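You operate a simulated robot arm through the tools that you are given. There is no shell and no other tool.

You are at the controls of a simulated robot arm. One attempt, no reset.

## Task
Put things in order on the casting bench. At the end: the grey lump from the casting bench stands where the brown grease pad stood; the green bolt stands where the yellow hose (marked "WATER") stood; the brown grease pad from the casting bench is in the grey bucket; the yellow hose stands where the grey lump stood; whatever was shut is shut again. Leave all else as you found it, and nothing knocked over. Set down upright: grease pad.

The check looks at the end state, three seconds after you hand in, the way a careful person would. Anything else that was tipped, shoved, dropped, spilled or broken makes it a failure.

## Robot
A 6-joint arm with a two-finger parallel gripper, fixed in place. Base frame: the origin is at the foot of the arm, x ahead of it, y to its left, z up; the work surface is at about z = 85. Readings come in cm, rad, newtons and seconds.
With the tool pointing down near the work surface it reaches from about 26 to 68 cm from the base axis. Its first joint turns from -1.152 to 1.152 rad. Payload 2.9 kg.
The TCP is the grasp point between the finger pads, 3 cm short of the fingertips. In the tool frame z runs along the fingers and y along their closing line. Largest opening 11 cm; finger width 2, thickness 1; the body of the gripper, 4.8 by 11.2 cm, starts 5.5 cm behind the TCP.
Orientation is that of the tool frame in the base frame, as a unit quaternion [x, y, z, w]. With the fingers straight down and closing along the base's y, the tool's x points along the base's -x, its y along +y and its z along -z.

## Interface
- The arm moves only by the tool servo_tool. Its argument "commands" is a list of rows, each a list of 2 entries, a list of its own where there are three numbers: the shift along the tool's x, y, z in units of 150 mm (1.0 is 150 mm), then the turn, a rotation vector about the tool's x, y, z in units of 45 degrees (1.0 is 45 degrees). In form: [[[tx, ty, tz], [ax, ay, az]], ...]. A call has 1 to 20 rows; each row is the pose to reach, as a shift and turn from the pose commanded when the call began, along the tool's axes at that moment. "hand" is the closure, from 0 (fully open) to 1 (shut), set as the call begins (left out, the last holds). A call with a number of a shift or a turn outside -1 to 1 is refused whole. Each row takes 0.2 s and may step no farther than 5 cm and 0.15 rad from the row before; otherwise, or with a gripper value out of range, the whole call is refused. A pose out of reach is approached as far as the arm can. The call stops where the force on the tool passes 40 N (or 10 N more than at its start, if that is more) or the arm is blocked; 0.2 s more then pass. The fingers move at their own pace (about 10.8 cm/s each) and stop on an object; they squeeze with about 36 N. The grip force told is the motor's: it shows also when the fingers shut on nothing. Time passes only in rows, and 0.2 s behind the last, so rows that repeat a pose let the fingers close. The reply holds the time, the measured pose of the TCP, the force on the tool along the base axes, the opening and the grip force, in the units named above and with some noise, with the torque about the TCP (base axes, N m) and any sound that the robot's microphone picked up, and new pictures: "pictures" is both (left out), scene, wrist or none.
- Cameras (640 x 400 px; columns grow to the right, rows downward): "scene" is fixed at [7.84, 43.79, 137.75]; the picture's right is [-0.71, -0.70, 0.00], its down [-0.44, 0.44, -0.78] and it looks along [0.55, -0.56, -0.62] (base axes); focal length 214 px, centre (320, 200). "wrist" rides on the gripper at [7.2, 1.7, -10.3] in the tool frame; the picture's right is [-0.23, 0.97, 0.00], its down [-0.76, -0.18, -0.62] and it looks along [-0.61, -0.14, 0.78] (tool axes); focal length 222 px, centre (320, 200). There is no depth. A picture from a camera that has moved, and an enlarged one, comes with that camera's place and axes in the base frame and with its lens.
- inspect(camera, box): a new picture of the part [left, top, right, bottom] of that camera's present view, enlarged. The clock stands still meanwhile.
- hand_in(): hands the job in; it is judged then, once.

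Places have to be worked out from the pictures, the camera data and where the tool is seen. Open the gripper and draw the arm clear of the work before you hand the job in, unless the task says otherwise.

The tools are called after "Call:" as a command line: name --argument value ..., lists and objects as JSON in quotes. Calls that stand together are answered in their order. servo_tool: Moves the arm, as the interface text tells. Its arguments: {"type":"object","properties":{"commands":{"type":"array"},"hand":{"type":"number"},"pictures":{"type":"string","enum":["both","scene","wrist","none"]}},"required":["commands"]} The other tools are called the same way: inspect (camera, box) takes an enlarged picture of a part of a camera's view; hand_in () hands the job in.

At the start:

```text
t: 0.0
tcp_pos: [30.59, -24.0, 124.14]
orientation: [0.0, 1.0, 0.0, 0.0]
wrist_force: [-0.2, -0.4, -0.1]
ft_torque: [-0.03, 0.01, 0.0]
width: 10.99
gripper_force: 0.1
```

scene: 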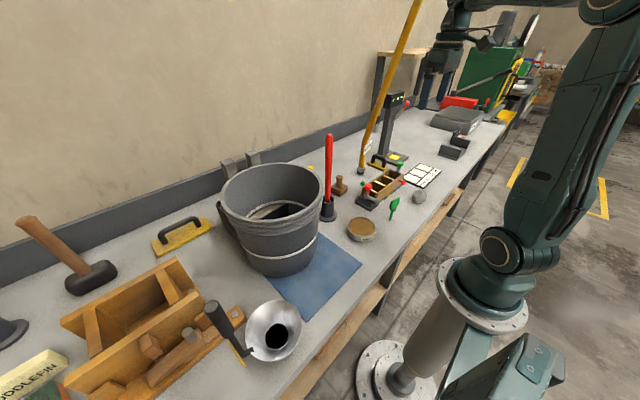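
wrist: 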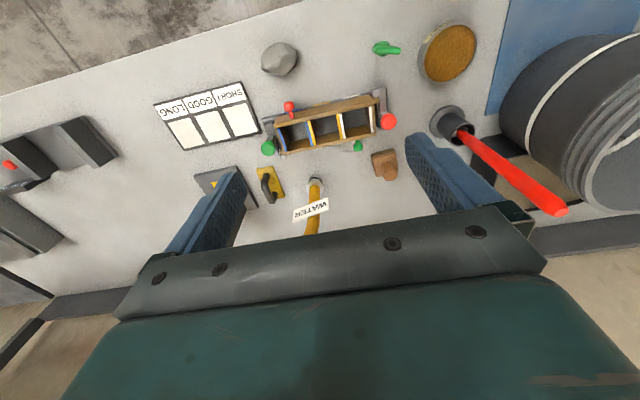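

I'll begin by looking closely at both views before moving anything. The wrist view shows grey lump, green bolt, brown round pad, yellow hose with WATER tag, and a compartment box.

Call:
inspect --camera "wrist" --box '[140, 20, 420, 240]'

Call:
inspect --camera "wrist" --box '[360, 10, 640, 230]'

Call:
inspect --camera "scene" --box '[300, 120, 480, 260]'

Call:
inspect --camera "scene" --box '[200, 130, 400, 290]'

```text
1.82 times, centred on (280, 130) of wrist
camera zoom: at [23.44, -22.15, 134.52], right [0.23, 0.97, 0.0], down [0.76, -0.18, 0.62], along [0.61, -0.14, -0.78], focal length 404 px, centre (393, 327)
```

zoom: 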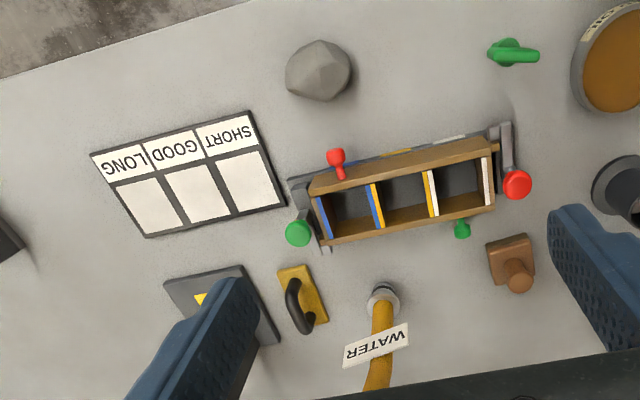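

```text
1.82 times, centred on (500, 120) of wrist
camera zoom: at [23.44, -22.15, 134.52], right [0.23, 0.97, 0.0], down [0.76, -0.18, 0.62], along [0.61, -0.14, -0.78], focal length 404 px, centre (-7, 346)
```

zoom: 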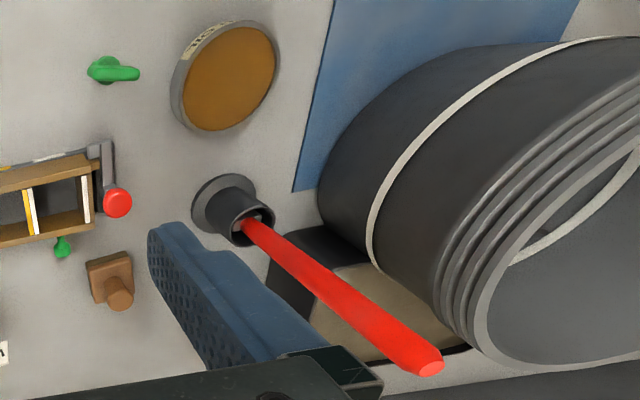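

```text
2.86 times, centred on (390, 190) of scene
camera zoom: at [7.84, 43.79, 137.75], right [-0.71, -0.7, 0.0], down [-0.44, 0.44, -0.78], along [0.55, -0.56, -0.62], focal length 613 px, centre (120, 229)
```

zoom: 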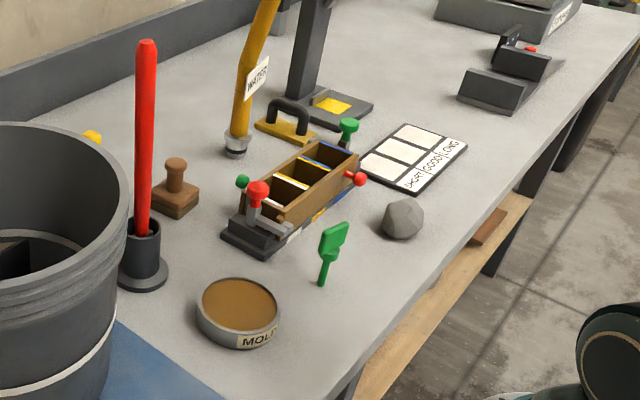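

```text
2.50 times, centred on (300, 210) of scene
camera zoom: at [7.84, 43.79, 137.75], right [-0.71, -0.7, 0.0], down [-0.44, 0.44, -0.78], along [0.55, -0.56, -0.62], focal length 536 px, centre (370, 175)
```

zoom: 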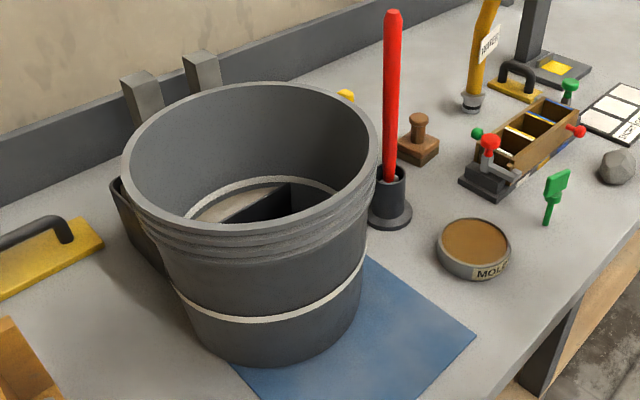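

The hose runs up out of view at about (56,-32); the lump is near (27.5,-31), the bolt near (29.4,-13), the tin near (33,-2), and the bucket near (44,23). I'll zoom in more on the bolt, the tin, the hose and the bucket interior before moving.

Call:
inspect --camera "scene" --box '[330, 180, 430, 245]'

Call:
inspect --camera "wrist" --box '[360, 15, 490, 95]'

Call:
inspect --camera "scene" --box '[210, 140, 340, 222]'

Call:
inspect --camera "scene" --box '[330, 0, 530, 180]'

Call:
inspect --camera "wrist" --box '[250, 80, 410, 240]'

```text
6.15 times, centred on (380, 212) of scene
camera zoom: at [7.84, 43.79, 137.75], right [-0.71, -0.7, 0.0], down [-0.44, 0.44, -0.78], along [0.55, -0.56, -0.62], focal length 1320 px, centre (-49, 123)
```

zoom: 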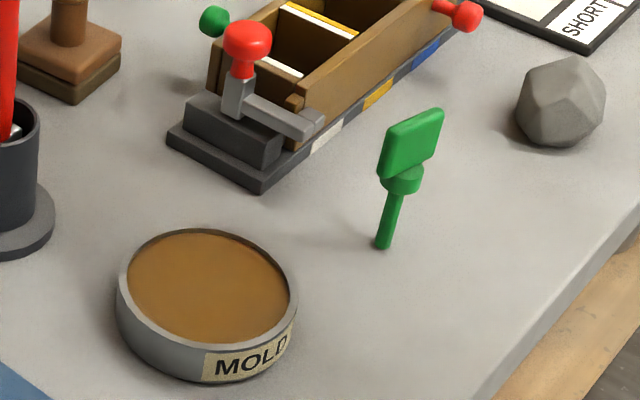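

```text
4.92 times, centred on (425, 55) of wrist
camera zoom: at [23.44, -22.15, 134.52], right [0.23, 0.97, 0.0], down [0.76, -0.18, 0.62], along [0.61, -0.14, -0.78], focal length 1094 px, centre (-197, 914)
```

zoom: 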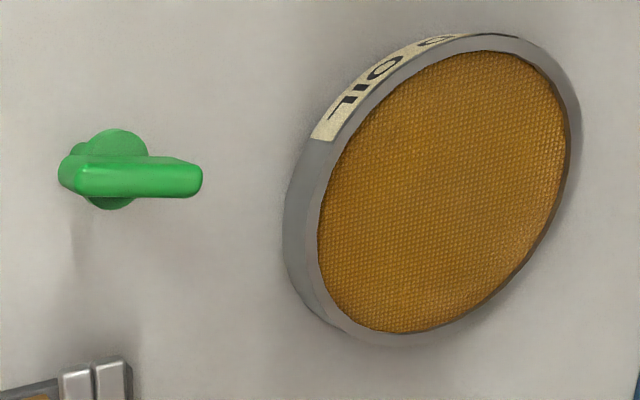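

```text
4.88 times, centred on (275, 181) of scene
camera zoom: at [7.84, 43.79, 137.75], right [-0.71, -0.7, 0.0], down [-0.44, 0.44, -0.78], along [0.55, -0.56, -0.62], focal length 1046 px, centre (540, 293)
```

zoom: 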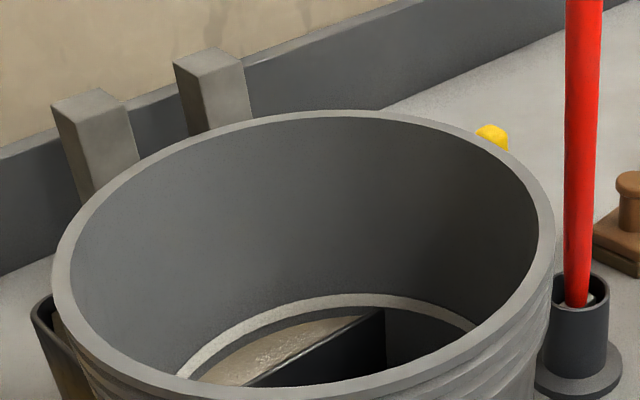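

```text
2.22 times, centred on (430, 90) of scene
camera zoom: at [7.84, 43.79, 137.75], right [-0.71, -0.7, 0.0], down [-0.44, 0.44, -0.78], along [0.55, -0.56, -0.62], focal length 477 px, centre (76, 444)
```

zoom: 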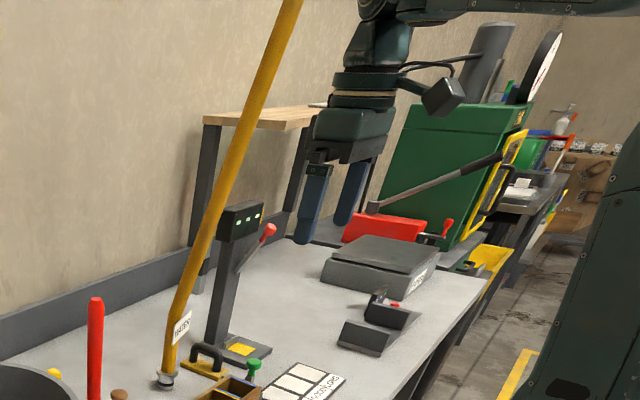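

```text
2.50 times, centred on (330, 160) of wrist
camera zoom: at [23.44, -22.15, 134.52], right [0.23, 0.97, 0.0], down [0.76, -0.18, 0.62], along [0.61, -0.14, -0.78], focal length 555 px, centre (295, 300)
```

zoom: 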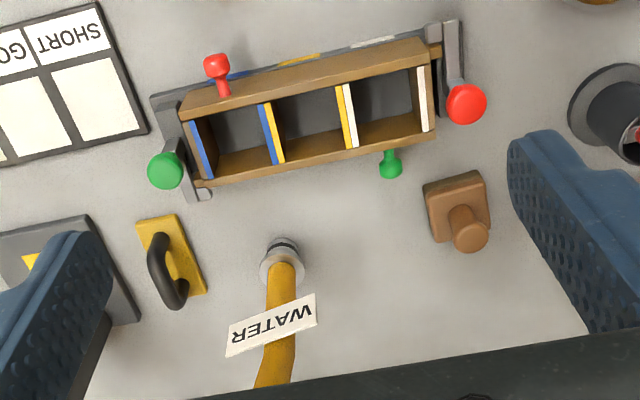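

Objects identified: round "MOLD OIL" tin with brown pad (the grease pad), green wing-head bolt standing, faceted grey lump, hose in a metal coupling. I'll raise and swing toward the bucket to see what is inside it.

Call:
servo_tool --commands '[[[0, 0.2, -0.2], [0, 0, 0]], [[0, 0.4, -0.4], [0, 0, 0]], [[0, 0.6, -0.6], [0, 0, 0]], [[0, 0.8, -0.8], [0, 0, 0]], [[0, 1, -1], [0, 0, 0]]]' --hand 0 --pictures "both"

```text
t: 1.1
tcp_pos: [31.03, -10.66, 137.86]
orientation: [-0.008, 1.0, -0.004, 0.011]
wrist_force: [11.4, -2.0, -17.5]
ft_torque: [-0.17, 0.25, -0.15]
width: 11.03
gripper_force: 0.0
out of reach, approached as far as the arm can: row 5
stopped in row 5: the force on the tool passed its limit at 104 N (the readings are from after the stop); the commanded pose is now the measured one
camera wrist: at [23.53, -8.91, 148.08], right [0.21, 0.98, 0.0], down [0.75, -0.16, 0.64], along [0.63, -0.14, -0.77], focal length 222 px, centre (320, 200)
```

scene: 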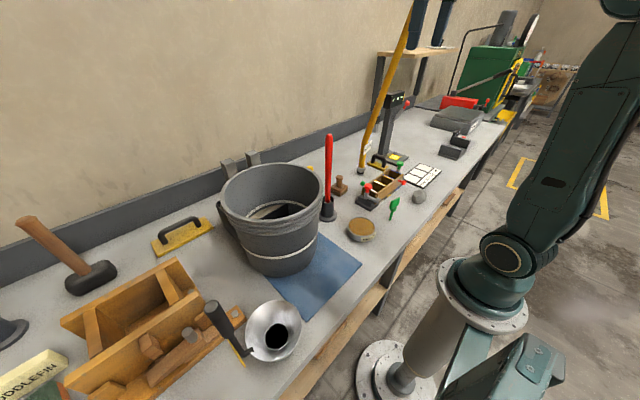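
wrist: 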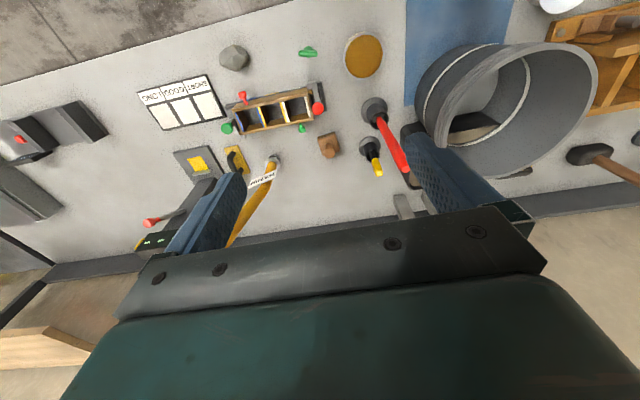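

The arm was blocked at z≈138 with a residual force, so something may be overhead or it is at its reach limit. I'll look at the area around the hand before backing off downward.

Call:
inspect --camera "scene" --box '[340, 0, 500, 100]'

Call:
inspect --camera "wrist" --box '[120, 120, 320, 270]'

Call:
inspect --camera "wrist" --box '[400, 20, 620, 190]'

```text
4.00 times, centred on (420, 50) of scene
camera zoom: at [7.84, 43.79, 137.75], right [-0.71, -0.7, 0.0], down [-0.44, 0.44, -0.78], along [0.55, -0.56, -0.62], focal length 858 px, centre (-80, 800)
```

zoom: 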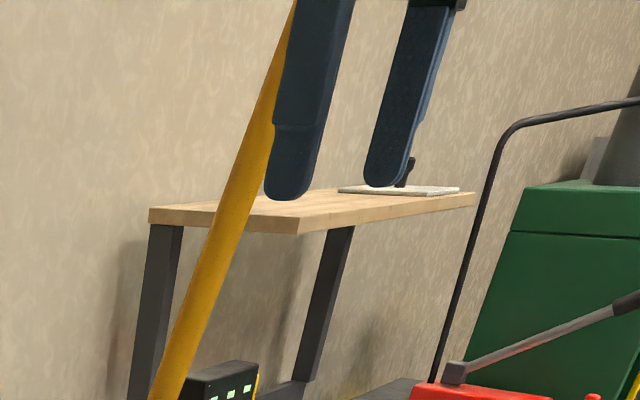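

```text
2.67 times, centred on (220, 195) of wrist
camera zoom: at [23.53, -8.91, 148.08], right [0.21, 0.98, 0.0], down [0.75, -0.16, 0.64], along [0.63, -0.14, -0.77], focal length 592 px, centre (587, 213)
```

zoom: 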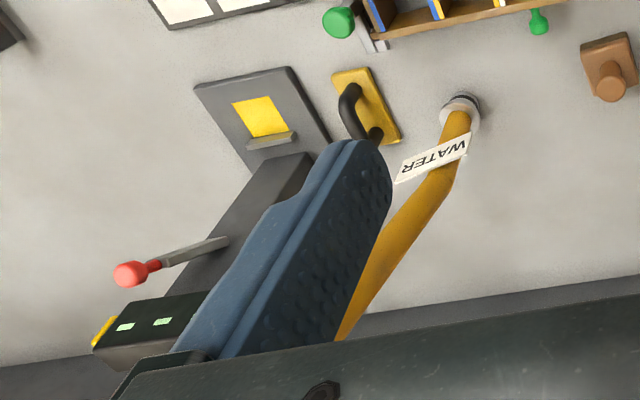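

```text
2.35 times, centred on (510, 105) of wrist
camera zoom: at [23.53, -8.91, 148.08], right [0.21, 0.98, 0.0], down [0.75, -0.16, 0.64], along [0.63, -0.14, -0.77], focal length 523 px, centre (-127, 424)
```

zoom: 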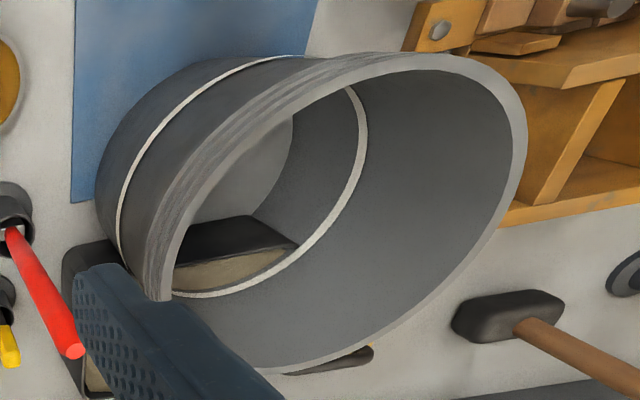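

No contact is visible in the pictures, so this looks like the reach limit. I'll ease down 6 cm and continue toward the bucket at a moderate height.

Call:
servo_tool --commands '[[[0, 0, 0.1], [0, 0, 0]], [[0, 0, 0.3], [0, 0, 0]], [[0, 0, 0.4], [0, 0, 0]], [[0, 0, 0.4], [0, 0, 0]]]' --pictures "none"

```text
t: 2.1
tcp_pos: [31.12, -10.68, 131.65]
orientation: [-0.009, 1.0, -0.005, 0.009]
wrist_force: [-0.3, -0.1, 0.3]
ft_torque: [0.02, -0.02, 0.01]
width: 10.99
gripper_force: 0.1
```

Readings are calm again. Now I move over the bucket in two stretches, staying at z≈131, well above the rod and the bucket rim (~108).

Call:
servo_tool --commands '[[[0, 0.25, 0], [0, 0, 0]], [[-0.05, 0.5, 0], [0, 0, 0]], [[-0.1, 0.75, 0], [0, 0, 0]], [[-0.2, 1, 0], [0, 0, 0]]]' --pictures "none"

Call:
servo_tool --commands '[[[0, 0.25, 0], [0, 0, 0]], [[-0.1, 0.5, 0], [0, 0, 0]], [[-0.2, 0.75, 0], [0, 0, 0]], [[-0.3, 1, 0], [0, 0, 0]]]' --pictures "both"

```text
t: 3.1
tcp_pos: [33.63, 4.38, 131.65]
orientation: [-0.01, 1.0, -0.004, 0.009]
wrist_force: [0.2, 0.2, -0.1]
ft_torque: [-0.02, -0.01, -0.03]
width: 11.0
gripper_force: 0.1
```

```text
t: 4.2
tcp_pos: [38.05, 19.35, 131.88]
orientation: [-0.009, 1.0, -0.004, 0.009]
wrist_force: [0.3, 0.1, 0.5]
ft_torque: [-0.01, 0.02, -0.01]
width: 11.0
gripper_force: 0.0
camera wrist: at [30.61, 21.17, 142.05], right [0.21, 0.98, 0.0], down [0.75, -0.16, 0.64], along [0.62, -0.14, -0.77], focal length 222 px, centre (320, 200)
```

scene: 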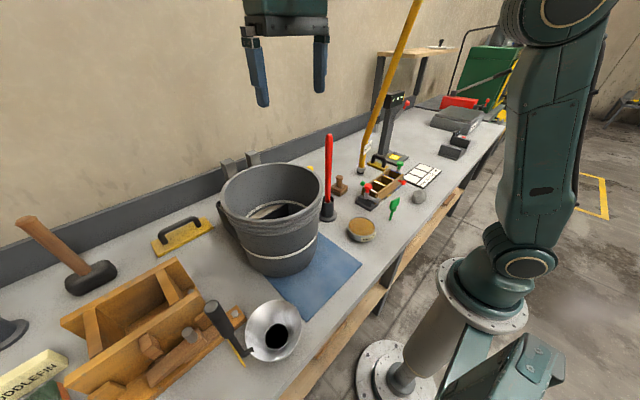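
wrist: 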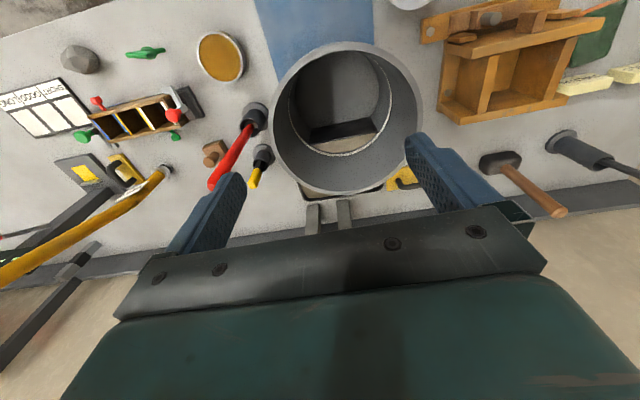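

Call:
inspect --camera "wrist" --box '[250, 30, 440, 220]'

Call:
inspect --camera "wrist" --box '[0, 20, 270, 200]'

Call:
inspect --camera "scene" --box '[330, 0, 450, 190]'

```text
2.11 times, centred on (345, 125) of wrist
camera zoom: at [30.61, 21.17, 142.05], right [0.21, 0.98, 0.0], down [0.75, -0.16, 0.64], along [0.62, -0.14, -0.77], focal length 468 px, centre (267, 358)
```

zoom: 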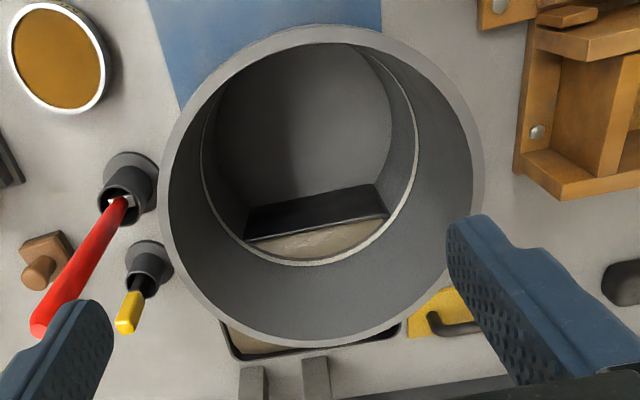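

```text
2.22 times, centred on (135, 110) of wrist
camera zoom: at [30.61, 21.17, 142.05], right [0.21, 0.98, 0.0], down [0.75, -0.16, 0.64], along [0.62, -0.14, -0.77], focal length 494 px, centre (731, 400)
```

zoom: 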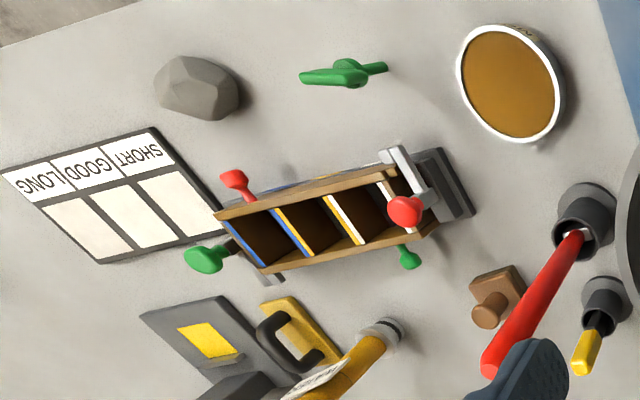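

```text
2.11 times, centred on (390, 95) of scene
camera zoom: at [7.84, 43.79, 137.75], right [-0.71, -0.7, 0.0], down [-0.44, 0.44, -0.78], along [0.55, -0.56, -0.62], focal length 452 px, centre (173, 421)
```

zoom: 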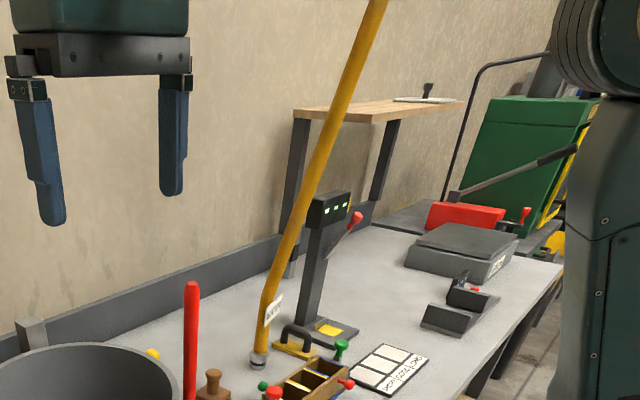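

The bucket is open, with floor free on the near side (a sand tray's wall shows on its far side, at x≈51+). Before any grasp I want to know how the hose runs upward, so I tilt the tool 45° here to look toward horizontal.

Call:
servo_tool --commands '[[[0, 0, 0], [0, -0.167, 0]], [[0, 0, 0], [0, -0.333, 0]], [[0, 0, 0], [0, -0.5, 0]], [[0, 0, 0], [0, -0.667, 0]], [[0, 0, 0], [0, -0.833, 0]], [[0, 0, 0], [0, -1, 0]]]' --pictures "both"

```text
t: 5.5
tcp_pos: [42.04, 23.7, 142.68]
orientation: [-0.01, 0.927, 0.0, 0.375]
wrist_force: [-0.4, -0.8, -0.3]
ft_torque: [0.01, 0.0, 0.02]
width: 10.99
gripper_force: 0.0
out of reach, approached as far as the arm can: row 3, 4, 5, 6
camera wrist: at [29.68, 25.28, 145.13], right [0.15, 0.98, 0.15], down [0.12, -0.17, 0.98], along [0.98, -0.13, -0.14], focal length 222 px, centre (320, 200)
```

scene: 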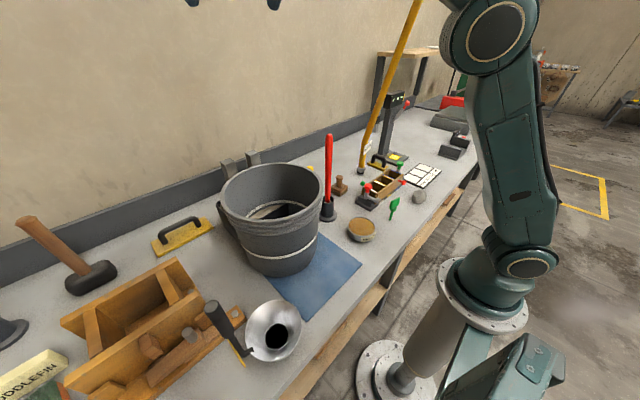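
wrist: 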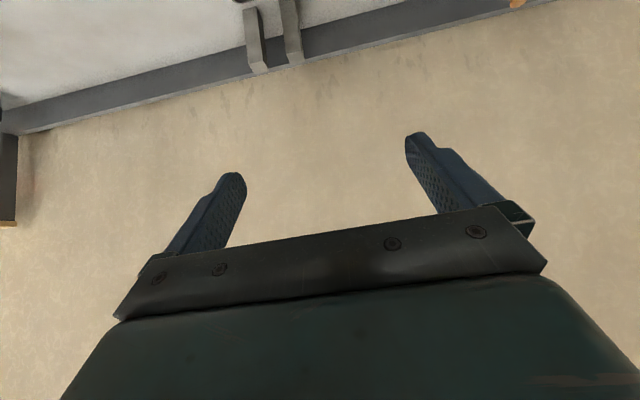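

The hose is off to the left of view. I'll shift the tilted camera toward -y so the upper hose comes into the left side of the picture.

Call:
servo_tool --commands '[[[0.15, -0.25, 0.04], [0, 0, 0]], [[0.3, -0.5, 0.08], [0, 0, 0]], [[0.45, -0.75, 0.12], [0, 0, 0]], [[0.6, -1, 0.15], [0, 0, 0]]]' --pictures "none"

Call:
servo_tool --commands '[[[0, -0.3, 0], [0, 0, 0]], [[0, -0.6, 0], [0, 0, 0]], [[0, -0.8, 0], [0, 0, 0]]]' --pictures "both"

```text
t: 6.5
tcp_pos: [42.1, 12.49, 146.72]
orientation: [-0.011, 0.922, 0.0, 0.388]
wrist_force: [-0.6, -0.2, 0.3]
ft_torque: [-0.01, -0.02, -0.03]
width: 11.01
gripper_force: 0.0
out of reach, approached as far as the arm can: row 1, 2, 3, 4
```

```text
t: 7.3
tcp_pos: [42.64, 0.68, 147.32]
orientation: [-0.011, 0.921, 0.001, 0.389]
wrist_force: [-0.2, 0.2, 0.3]
ft_torque: [0.02, -0.02, 0.01]
width: 10.98
gripper_force: 0.0
out of reach, approached as far as the arm can: row 1, 2, 3
camera wrist: at [30.15, 2.21, 149.35], right [0.14, 0.98, 0.16], down [0.09, -0.17, 0.98], along [0.99, -0.12, -0.11], focal length 222 px, centre (320, 200)
```

scene: 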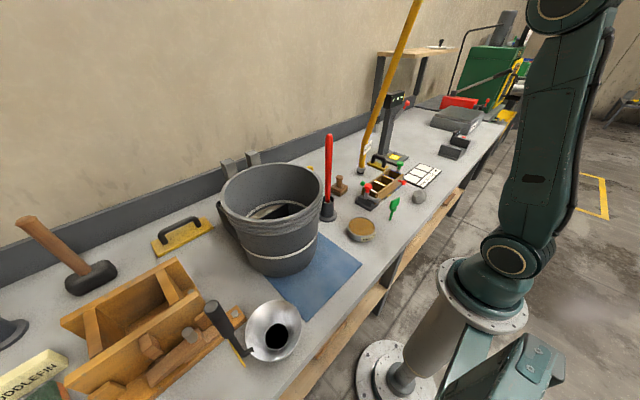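
wrist: 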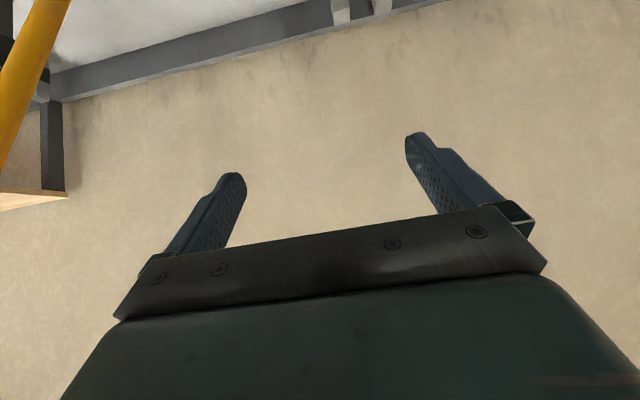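

The hose is entering at the left. One more 13 cm step toward -y (still >10 cm from it) to see how it runs at the top.

Call:
servo_tool --commands '[[[0, -0.2, 0], [0, 0, 0]], [[0, -0.45, 0], [0, 0, 0]], [[0, -0.7, 0], [0, 0, 0]], [[0, -0.85, 0], [0, 0, 0]]]' --pictures "both"

```text
t: 8.3
tcp_pos: [42.51, -11.6, 145.4]
orientation: [-0.009, 0.92, -0.002, 0.392]
wrist_force: [-0.2, -0.5, -0.4]
ft_torque: [-0.03, 0.0, 0.0]
width: 11.0
gripper_force: 0.0
out of reach, approached as far as the arm can: row 2, 3, 4
camera wrist: at [29.97, -9.95, 147.39], right [0.14, 0.98, 0.16], down [0.08, -0.17, 0.98], along [0.99, -0.13, -0.1], focal length 222 px, centre (320, 200)
```

scene: 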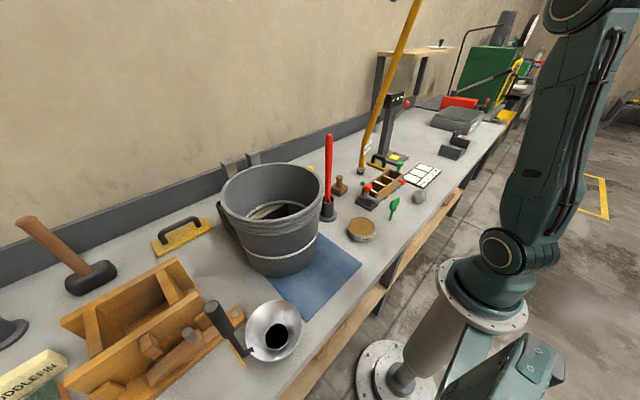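
wrist: 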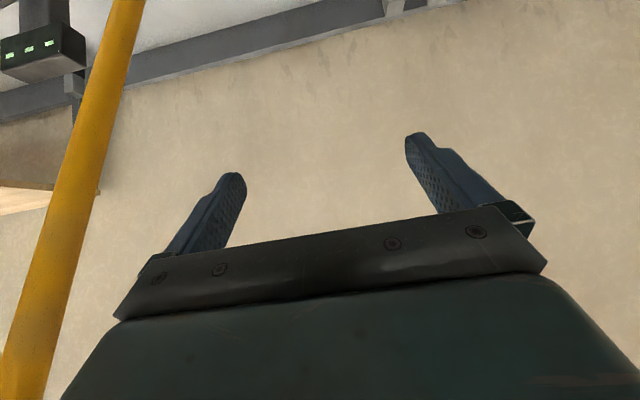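

The hose runs straight up out of sight, leaning toward the robot (about x=42 at z=155), so it is hung from above and must be gripped from the side later. Now I rotate the tool back to vertical and go for the tin first.

Call:
servo_tool --commands '[[[0, 0.1, 0], [0, 0.167, 0]], [[0, 0.2, 0], [0, 0.333, 0]], [[0, 0.3, 0], [0, 0.5, 0]], [[0, 0.4, 0], [0, 0.667, 0]], [[0, 0.5, 0], [0, 0.833, 0]], [[0, 0.6, 0], [0, 1, 0]], [[0, 0.6, 0], [0, 1, 0]]]' --pictures "both"

```text
t: 9.7
tcp_pos: [40.61, -3.6, 138.89]
orientation: [-0.156, 0.983, -0.08, 0.051]
wrist_force: [10.0, 8.4, -13.7]
ft_torque: [-1.16, -0.06, -0.94]
width: 11.01
gripper_force: 0.0
out of reach, approached as far as the arm can: row 1, 2, 3, 4, 5, 6
stopped in row 6: the force on the tool passed its limit at 132 N (the readings are from after the stop); the commanded pose is now the measured one
camera wrist: at [31.84, -2.77, 148.23], right [-0.08, 0.99, -0.15], down [0.7, 0.16, 0.7], along [0.71, -0.05, -0.7], focal length 222 px, centre (320, 200)
```

scene: 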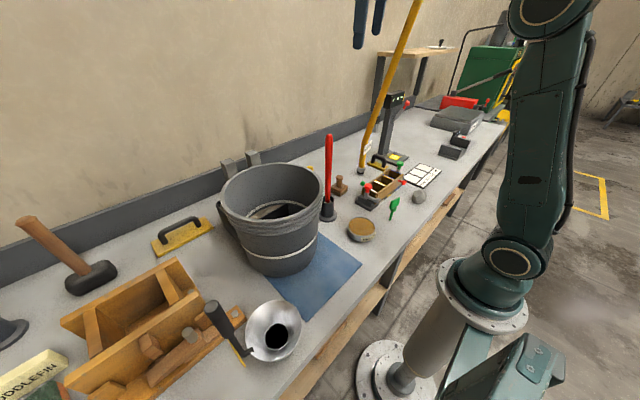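
wrist: 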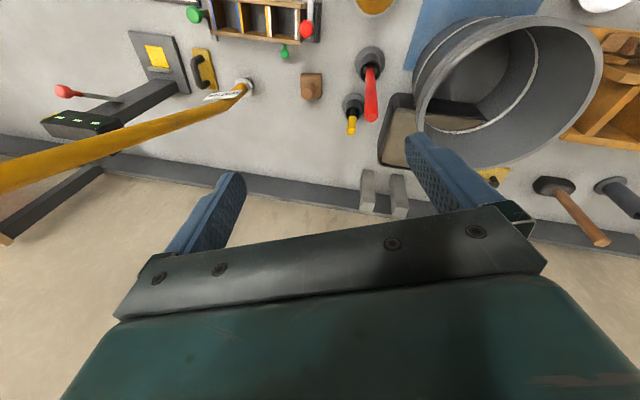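

Again the arm ran into its own limits up high (force from the abrupt stop; nothing is touched in the picture). I'll drop 12 cm and straighten the tool to vertical from the measured orientation.

Call:
servo_tool --commands '[[[0.015, 0.035, 0.196], [0, 0, 0]], [[0.03, 0.07, 0.4], [0, 0, 0]], [[0.045, 0.1, 0.6], [-0.05, 0.033, 0.1]], [[0.06, 0.138, 0.785], [-0.1, 0.066, 0.2]], [[0.06, 0.138, 0.785], [-0.155, 0.1, 0.3]], [[0.06, 0.138, 0.785], [-0.205, 0.131, 0.4]], [[0.06, 0.138, 0.785], [-0.205, 0.131, 0.4]]]' --pictures "both"

```text
t: 11.3
tcp_pos: [40.39, -3.71, 126.75]
orientation: [-0.002, 1.0, -0.001, -0.003]
wrist_force: [0.5, 0.4, 0.2]
ft_torque: [-0.01, -0.02, 0.0]
width: 10.97
gripper_force: 0.0
camera wrist: at [33.17, -1.86, 137.22], right [0.22, 0.97, 0.0], down [0.77, -0.18, 0.62], along [0.6, -0.14, -0.78], focal length 222 px, centre (320, 200)
```

scene: 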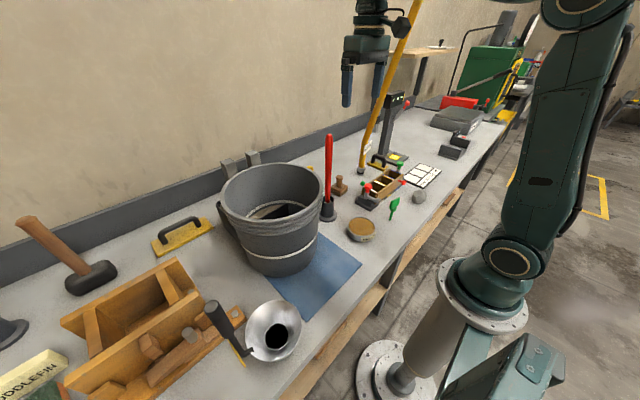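
wrist: 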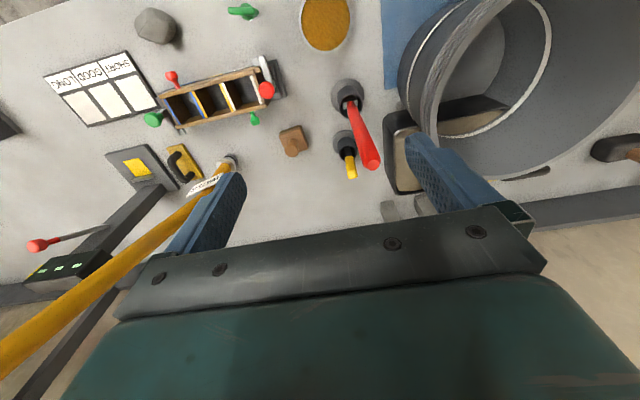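

Tool is vertical again at (40.4,-3.7,126.8). Now I move back and down to hover over the tin (est. (33,-2)) for a precise look.

Call:
servo_tool --commands '[[[0.25, 0.05, 0.0], [0, 0, 0]], [[0.45, 0.1, 0.2], [0, 0, 0]], [[0.493, 0.147, 0.5], [0, 0, 0]], [[0.493, 0.147, 0.8], [0, 0, 0]], [[0.493, 0.147, 0.987], [0, 0, 0]], [[0.493, 0.147, 0.987], [0, 0, 0]]]' --pictures "both"

```text
t: 12.7
tcp_pos: [32.91, -1.36, 111.9]
orientation: [-0.001, 1.0, 0.0, -0.002]
wrist_force: [-0.4, -0.1, -0.8]
ft_torque: [-0.02, -0.02, 0.02]
width: 10.99
gripper_force: 0.0
camera wrist: at [25.72, 0.44, 122.46], right [0.22, 0.97, 0.0], down [0.76, -0.18, 0.62], along [0.6, -0.14, -0.78], focal length 222 px, centre (320, 200)
```

scene: 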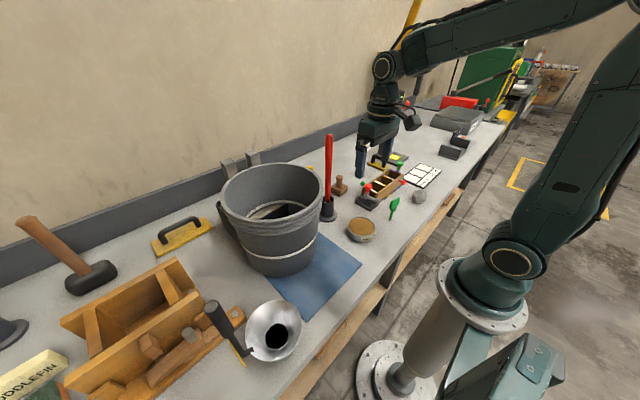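
wrist: 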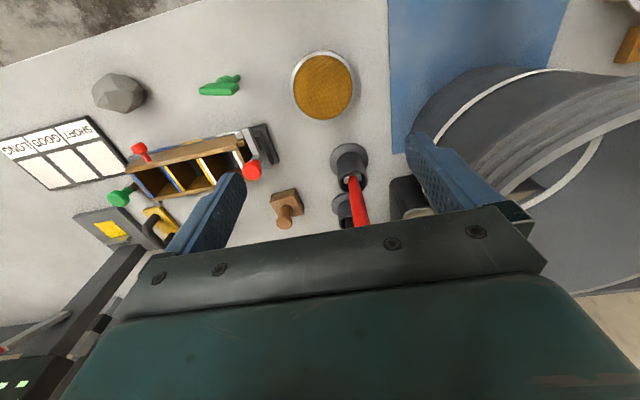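

Now an enlarged look at the tin and at the bolt and lump from here.

Call:
inspect --camera "wrist" --box '[270, 30, 380, 140]'

Call:
inspect --camera "wrist" --box '[70, 50, 270, 200]'

Call:
inspect --camera "scene" --box '[340, 200, 410, 250]'

```text
3.64 times, centred on (325, 85) of wrist
camera zoom: at [25.72, 0.44, 122.46], right [0.22, 0.97, 0.0], down [0.76, -0.18, 0.62], along [0.6, -0.14, -0.78], focal length 808 px, centre (302, 618)
```

zoom: 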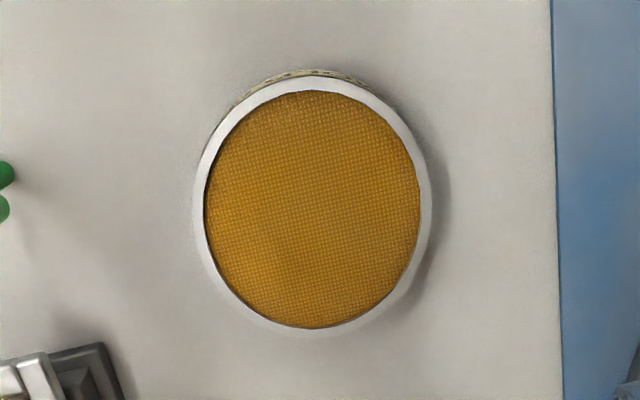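

```text
2.67 times, centred on (170, 125) of wrist
camera zoom: at [25.72, 0.44, 122.46], right [0.22, 0.97, 0.0], down [0.76, -0.18, 0.62], along [0.6, -0.14, -0.78], focal length 592 px, centre (720, 400)
```

zoom: 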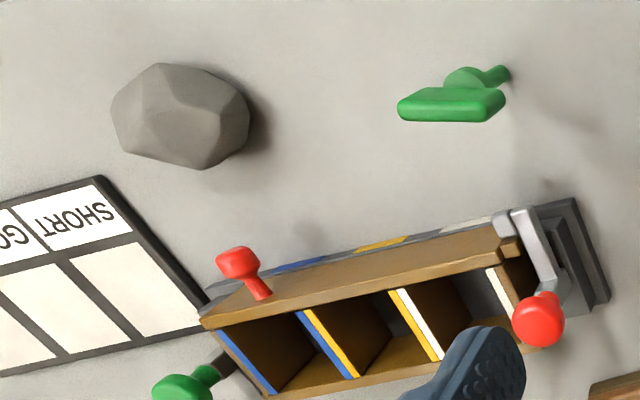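

```text
8.00 times, centred on (375, 225) of scene
camera zoom: at [7.84, 43.79, 137.75], right [-0.71, -0.7, 0.0], down [-0.44, 0.44, -0.78], along [0.55, -0.56, -0.62], focal length 1716 px, centre (-120, 0)
```

zoom: 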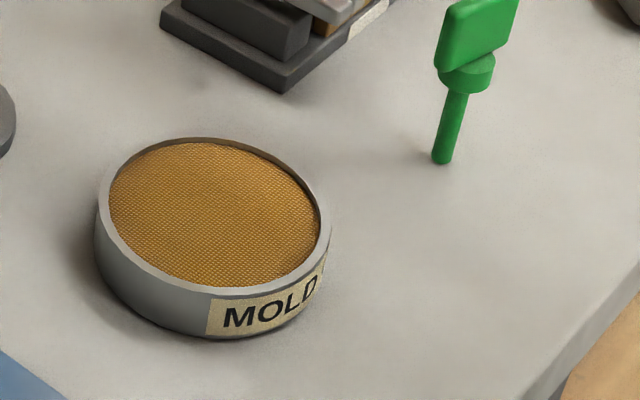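

The tin centre works out to about (32.65,-0.8), diameter ≈9.4 cm, rim at z≈87.4, so it fits between the open fingers (11 cm) with ~0.8 cm to spare each side. I line up and descend to z≈97 first.

Call:
servo_tool --commands '[[[0.01, 0.02, 0.2], [0, 0, 0]], [[0.017, 0.037, 0.45], [0, 0, 0]], [[0.017, 0.037, 0.7], [0, 0, 0]], [[0.017, 0.037, 0.95], [0, 0, 0]], [[0.017, 0.037, 1.0], [0, 0, 0]], [[0.017, 0.037, 1.0], [0, 0, 0]]]' --pictures "both"

```text
t: 14.1
tcp_pos: [32.51, -0.9, 97.07]
orientation: [0.0, 1.0, 0.0, -0.002]
wrist_force: [0.2, -0.7, 0.1]
ft_torque: [-0.01, 0.0, 0.02]
width: 10.99
gripper_force: 0.0
camera wrist: at [25.37, 0.94, 107.39], right [0.22, 0.97, 0.0], down [0.76, -0.18, 0.62], along [0.6, -0.14, -0.78], focal length 222 px, centre (320, 200)
```

scene: 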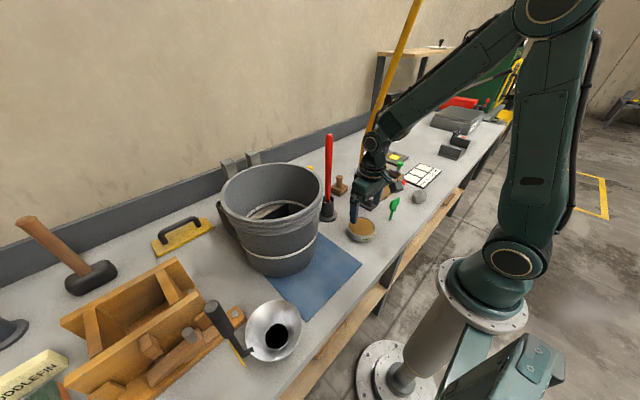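
wrist: 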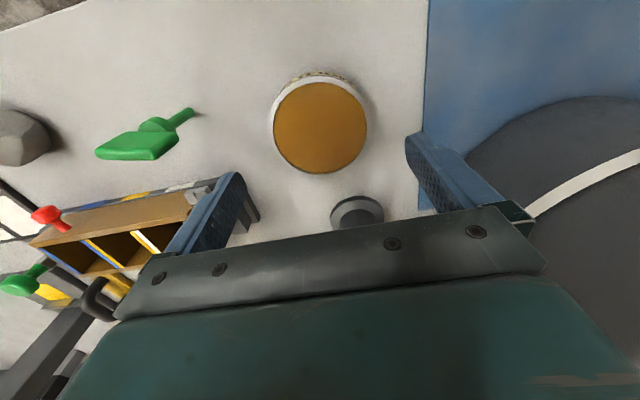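

Alignment check: the point below the TCP should project near (318,125), and the tin appears centred about (320,124). I'll enlarge to confirm before descending around it.

Call:
inspect --camera "wrist" --box '[240, 50, 440, 220]'

Call:
inspect --camera "scene" --box '[310, 130, 440, 250]'

```text
2.35 times, centred on (340, 135) of wrist
camera zoom: at [25.37, 0.94, 107.39], right [0.22, 0.97, 0.0], down [0.76, -0.18, 0.62], along [0.6, -0.14, -0.78], focal length 523 px, centre (273, 353)
```

zoom: 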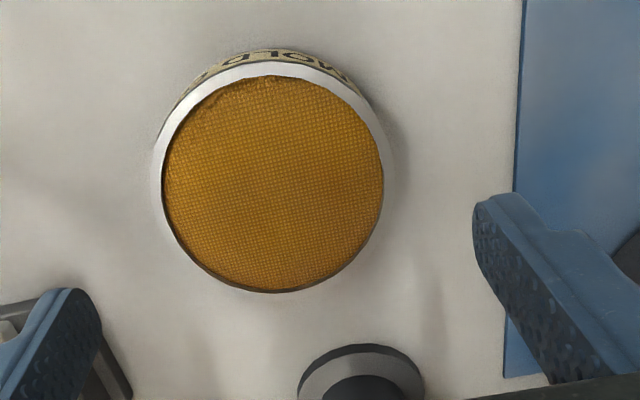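

```text
3.33 times, centred on (375, 190) of scene
camera zoom: at [7.84, 43.79, 137.75], right [-0.71, -0.7, 0.0], down [-0.44, 0.44, -0.78], along [0.55, -0.56, -0.62], focal length 715 px, centre (137, 233)
```

zoom: 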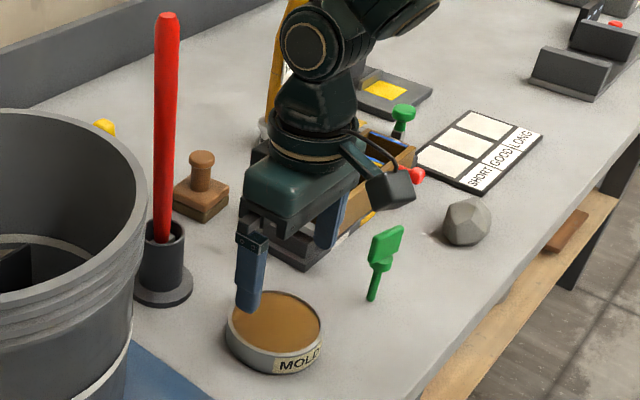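

Tin centre refined to (32.4,-0.7). I descend with open fingers around it to z≈88.6 (tips ~0.5 cm above the bench).

Call:
servo_tool --commands '[[[0.007, 0.012, 0.2], [0, 0, 0]], [[0.007, 0.012, 0.4], [0, 0, 0]], [[0.007, 0.012, 0.5], [0, 0, 0]], [[0.007, 0.012, 0.563], [0, 0, 0]], [[0.007, 0.012, 0.563], [0, 0, 0]]]' --pictures "both"

```text
t: 15.3
tcp_pos: [32.52, -0.69, 88.81]
orientation: [0.0, 1.0, 0.0, -0.002]
wrist_force: [-1.2, -1.3, -0.4]
ft_torque: [-0.02, 0.02, 0.01]
width: 11.02
gripper_force: 0.1
camera wrist: at [25.3, 1.13, 99.16], right [0.22, 0.97, 0.0], down [0.76, -0.18, 0.62], along [0.6, -0.14, -0.78], focal length 222 px, centre (320, 200)
```

scene: 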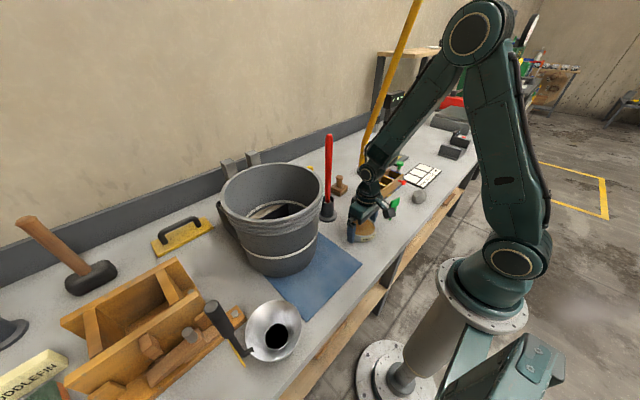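
wrist: 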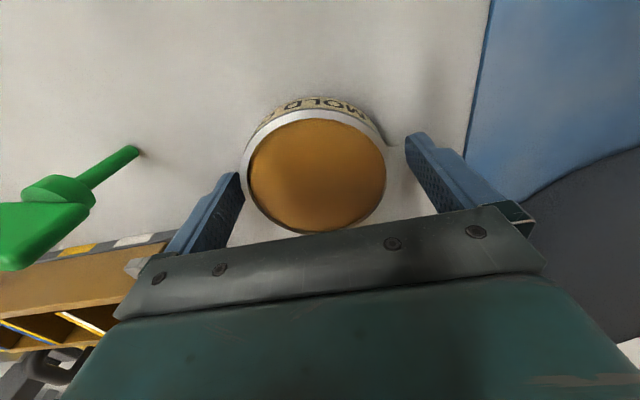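

Fingers straddle the tin at the right depth. Closing now, holding the pose.

Call:
servo_tool --commands '[[[0, 0, 0], [0, 0, 0]], [[0, 0, 0], [0, 0, 0]], [[0, 0, 0], [0, 0, 0]], [[0, 0, 0], [0, 0, 0]]]' --hand 1 --pictures "both"

```text
t: 16.4
tcp_pos: [32.46, -0.93, 88.73]
orientation: [0.001, 1.0, -0.003, -0.002]
wrist_force: [1.4, -10.3, -2.6]
ft_torque: [2.33, 0.22, 0.51]
width: 9.34
gripper_force: 45.3
stopped in row 4: the force on the tool passed its limit at 41 N (the readings are from after the stop); the commanded pose is now the measured one
camera wrist: at [25.33, 0.94, 99.12], right [0.23, 0.97, -0.01], down [0.76, -0.18, 0.62], along [0.6, -0.15, -0.78], focal length 222 px, centre (320, 200)
```

scene: 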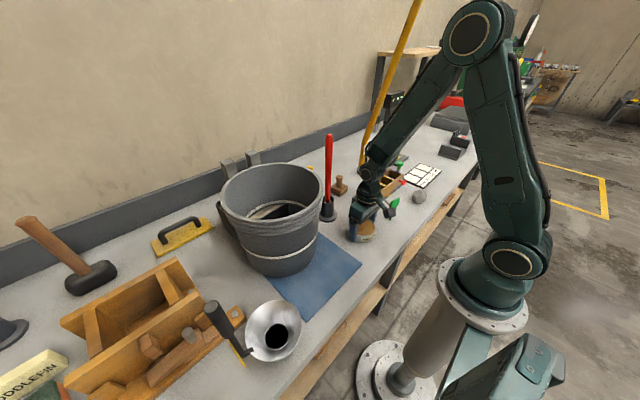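
wrist: 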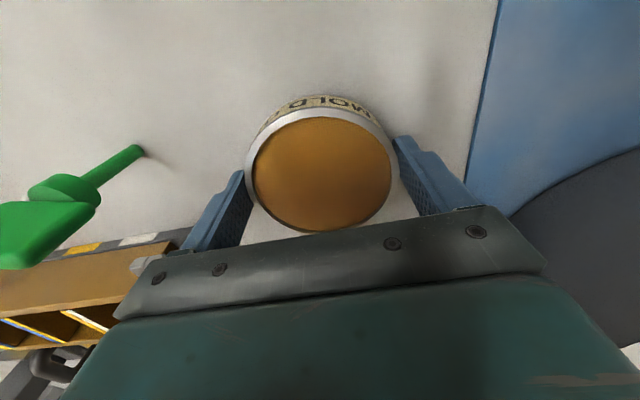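

Gripped at width 9.34 cm (matches the tin diameter). Lifting a little first to read the weight and check the hold.

Call:
servo_tool --commands '[[[0, 0, -0.05], [0, 0, 0]], [[0, 0, -0.12], [0, 0, 0]], [[0, 0, -0.2], [0, 0, 0]], [[0, 0, -0.27], [0, 0, 0]], [[0, 0, -0.27], [0, 0, 0]]]' --hand 1 --pictures "both"

```text
t: 16.8
tcp_pos: [32.63, -0.93, 88.65]
orientation: [0.002, 1.0, -0.003, -0.002]
wrist_force: [4.2, -3.1, -7.5]
ft_torque: [0.72, 0.19, 0.24]
width: 9.4
gripper_force: 44.9
stopped in row 1: the force on the tool passed its limit at 65 N (the readings are from after the stop); the commanded pose is now the measured one
camera wrist: at [25.34, 0.95, 99.13], right [0.23, 0.97, -0.01], down [0.76, -0.18, 0.62], along [0.6, -0.15, -0.78], focal length 222 px, centre (320, 200)
```

scene: 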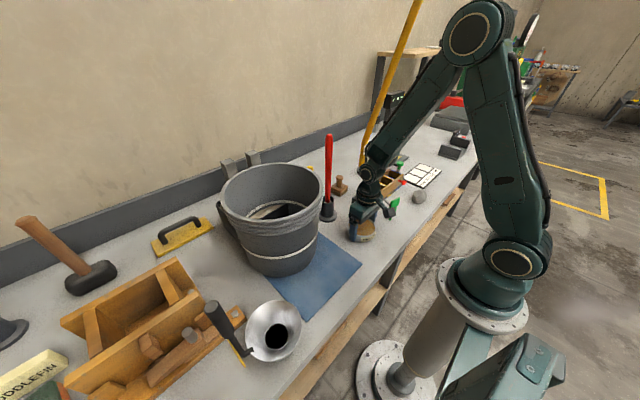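
wrist: 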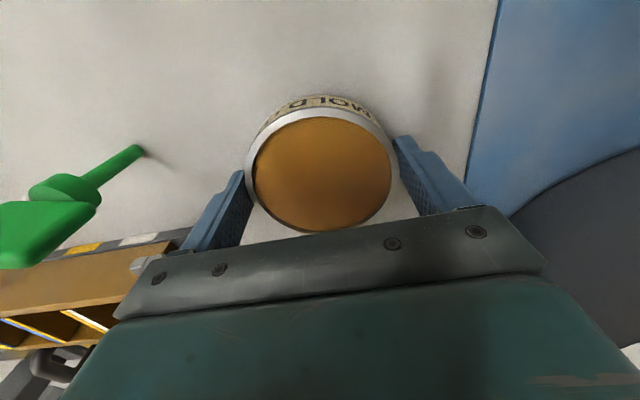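

The lift stopped at once with a force spike; the tin hasn't moved. I'll retry with very small steps to see how the force builds.

Call:
servo_tool --commands '[[[0, 0, 0], [0, 0, 0]], [[0, 0, -0.007], [0, 0, 0]], [[0, 0, -0.014], [0, 0, 0]], [[0, 0, -0.014], [0, 0, 0]]]' --hand 1 --pictures "none"

```text
t: 17.5
tcp_pos: [32.47, -1.02, 88.65]
orientation: [0.002, 1.0, -0.003, -0.003]
wrist_force: [3.5, -2.0, -4.0]
ft_torque: [0.45, 0.36, 0.14]
width: 9.37
gripper_force: 44.7
stopped in row 3: the force on the tool passed its limit at 44 N (the readings are from after the stop); the commanded pose is now the measured one
```

The tin took over 40 N sideways and upward without budging, so it is evidently fixed to the bench and probably not the loose "grease pad". The brown block with a knob handle, which has a darker pad layer underneath, is the other candidate. I'll open and rise to inspect it.

Call:
servo_tool --commands '[[[0, 0, 0], [0, 0, 0]], [[0, 0, 0], [0, 0, 0]], [[0, 0, 0], [0, 0, 0]], [[0, 0, 0], [0, 0, 0]]]' --hand 0 --pictures "both"

```text
t: 18.5
tcp_pos: [32.48, -0.94, 88.68]
orientation: [0.001, 1.0, -0.003, -0.002]
wrist_force: [0.1, -0.1, 0.1]
ft_torque: [-0.01, 0.03, -0.02]
width: 11.0
gripper_force: 0.0
camera wrist: at [25.31, 0.96, 99.16], right [0.23, 0.97, -0.01], down [0.76, -0.18, 0.62], along [0.6, -0.15, -0.78], focal length 222 px, centre (320, 200)
```

scene: 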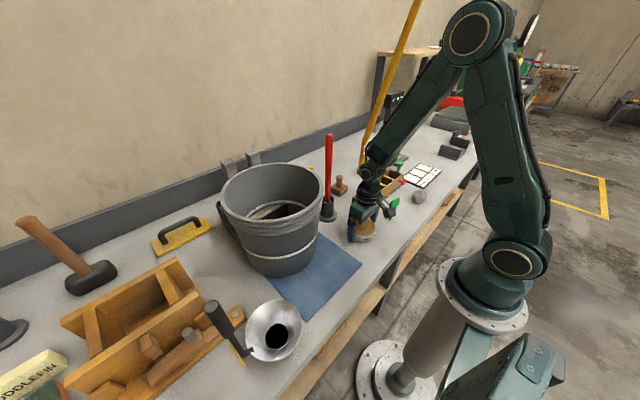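
wrist: 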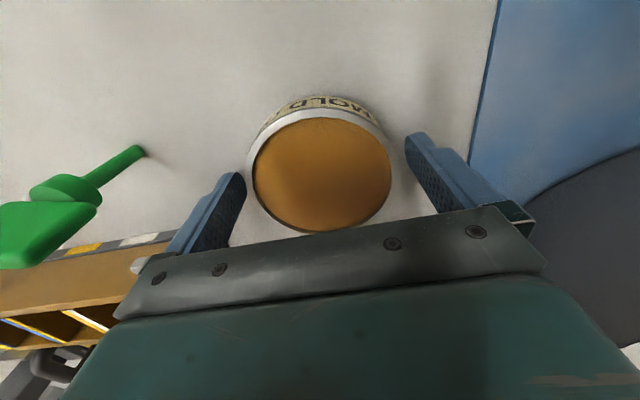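

Tin is untouched in place. Raising straight up to clear it, then moving toward the stamp-like block at about (54,-12.6).

Call:
servo_tool --commands '[[[0, 0, -0.2], [0, 0, 0]], [[0, 0, -0.5], [0, 0, 0]], [[0, 0, -0.8], [0, 0, 0]], [[0, 0, -1], [0, 0, 0]]]' --pictures "none"

Call:
servo_tool --commands '[[[0, 0, -0.3], [0, 0, 0]], [[0, -0.2, -0.55], [0, 0, 0]], [[-0.2, -0.4, -0.65], [0, 0, 0]], [[-0.45, -0.6, -0.65], [0, 0, 0]], [[-0.7, -0.75, -0.65], [0, 0, 0]], [[-0.85, -0.75, -0.65], [0, 0, 0]], [[-0.85, -0.75, -0.65], [0, 0, 0]]]' --pictures "both"

```text
t: 19.5
tcp_pos: [32.47, -0.93, 103.61]
orientation: [0.002, 1.0, -0.004, -0.004]
wrist_force: [0.1, 0.2, -0.5]
ft_torque: [0.02, 0.01, 0.01]
width: 10.97
gripper_force: 0.0
```

```text
t: 21.1
tcp_pos: [45.36, -12.05, 113.49]
orientation: [0.002, 1.0, -0.004, -0.003]
wrist_force: [-0.2, 0.2, 0.3]
ft_torque: [0.01, 0.03, -0.01]
width: 10.99
gripper_force: 0.0
camera wrist: at [38.21, -10.19, 123.94], right [0.23, 0.97, -0.01], down [0.77, -0.18, 0.62], along [0.6, -0.15, -0.79], focal length 222 px, centre (320, 200)
```

scene: 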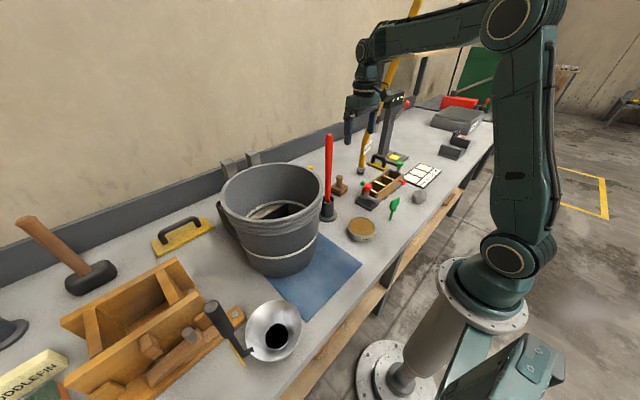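
wrist: 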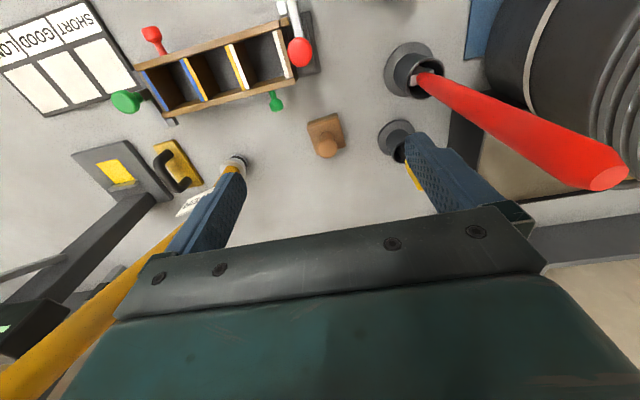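

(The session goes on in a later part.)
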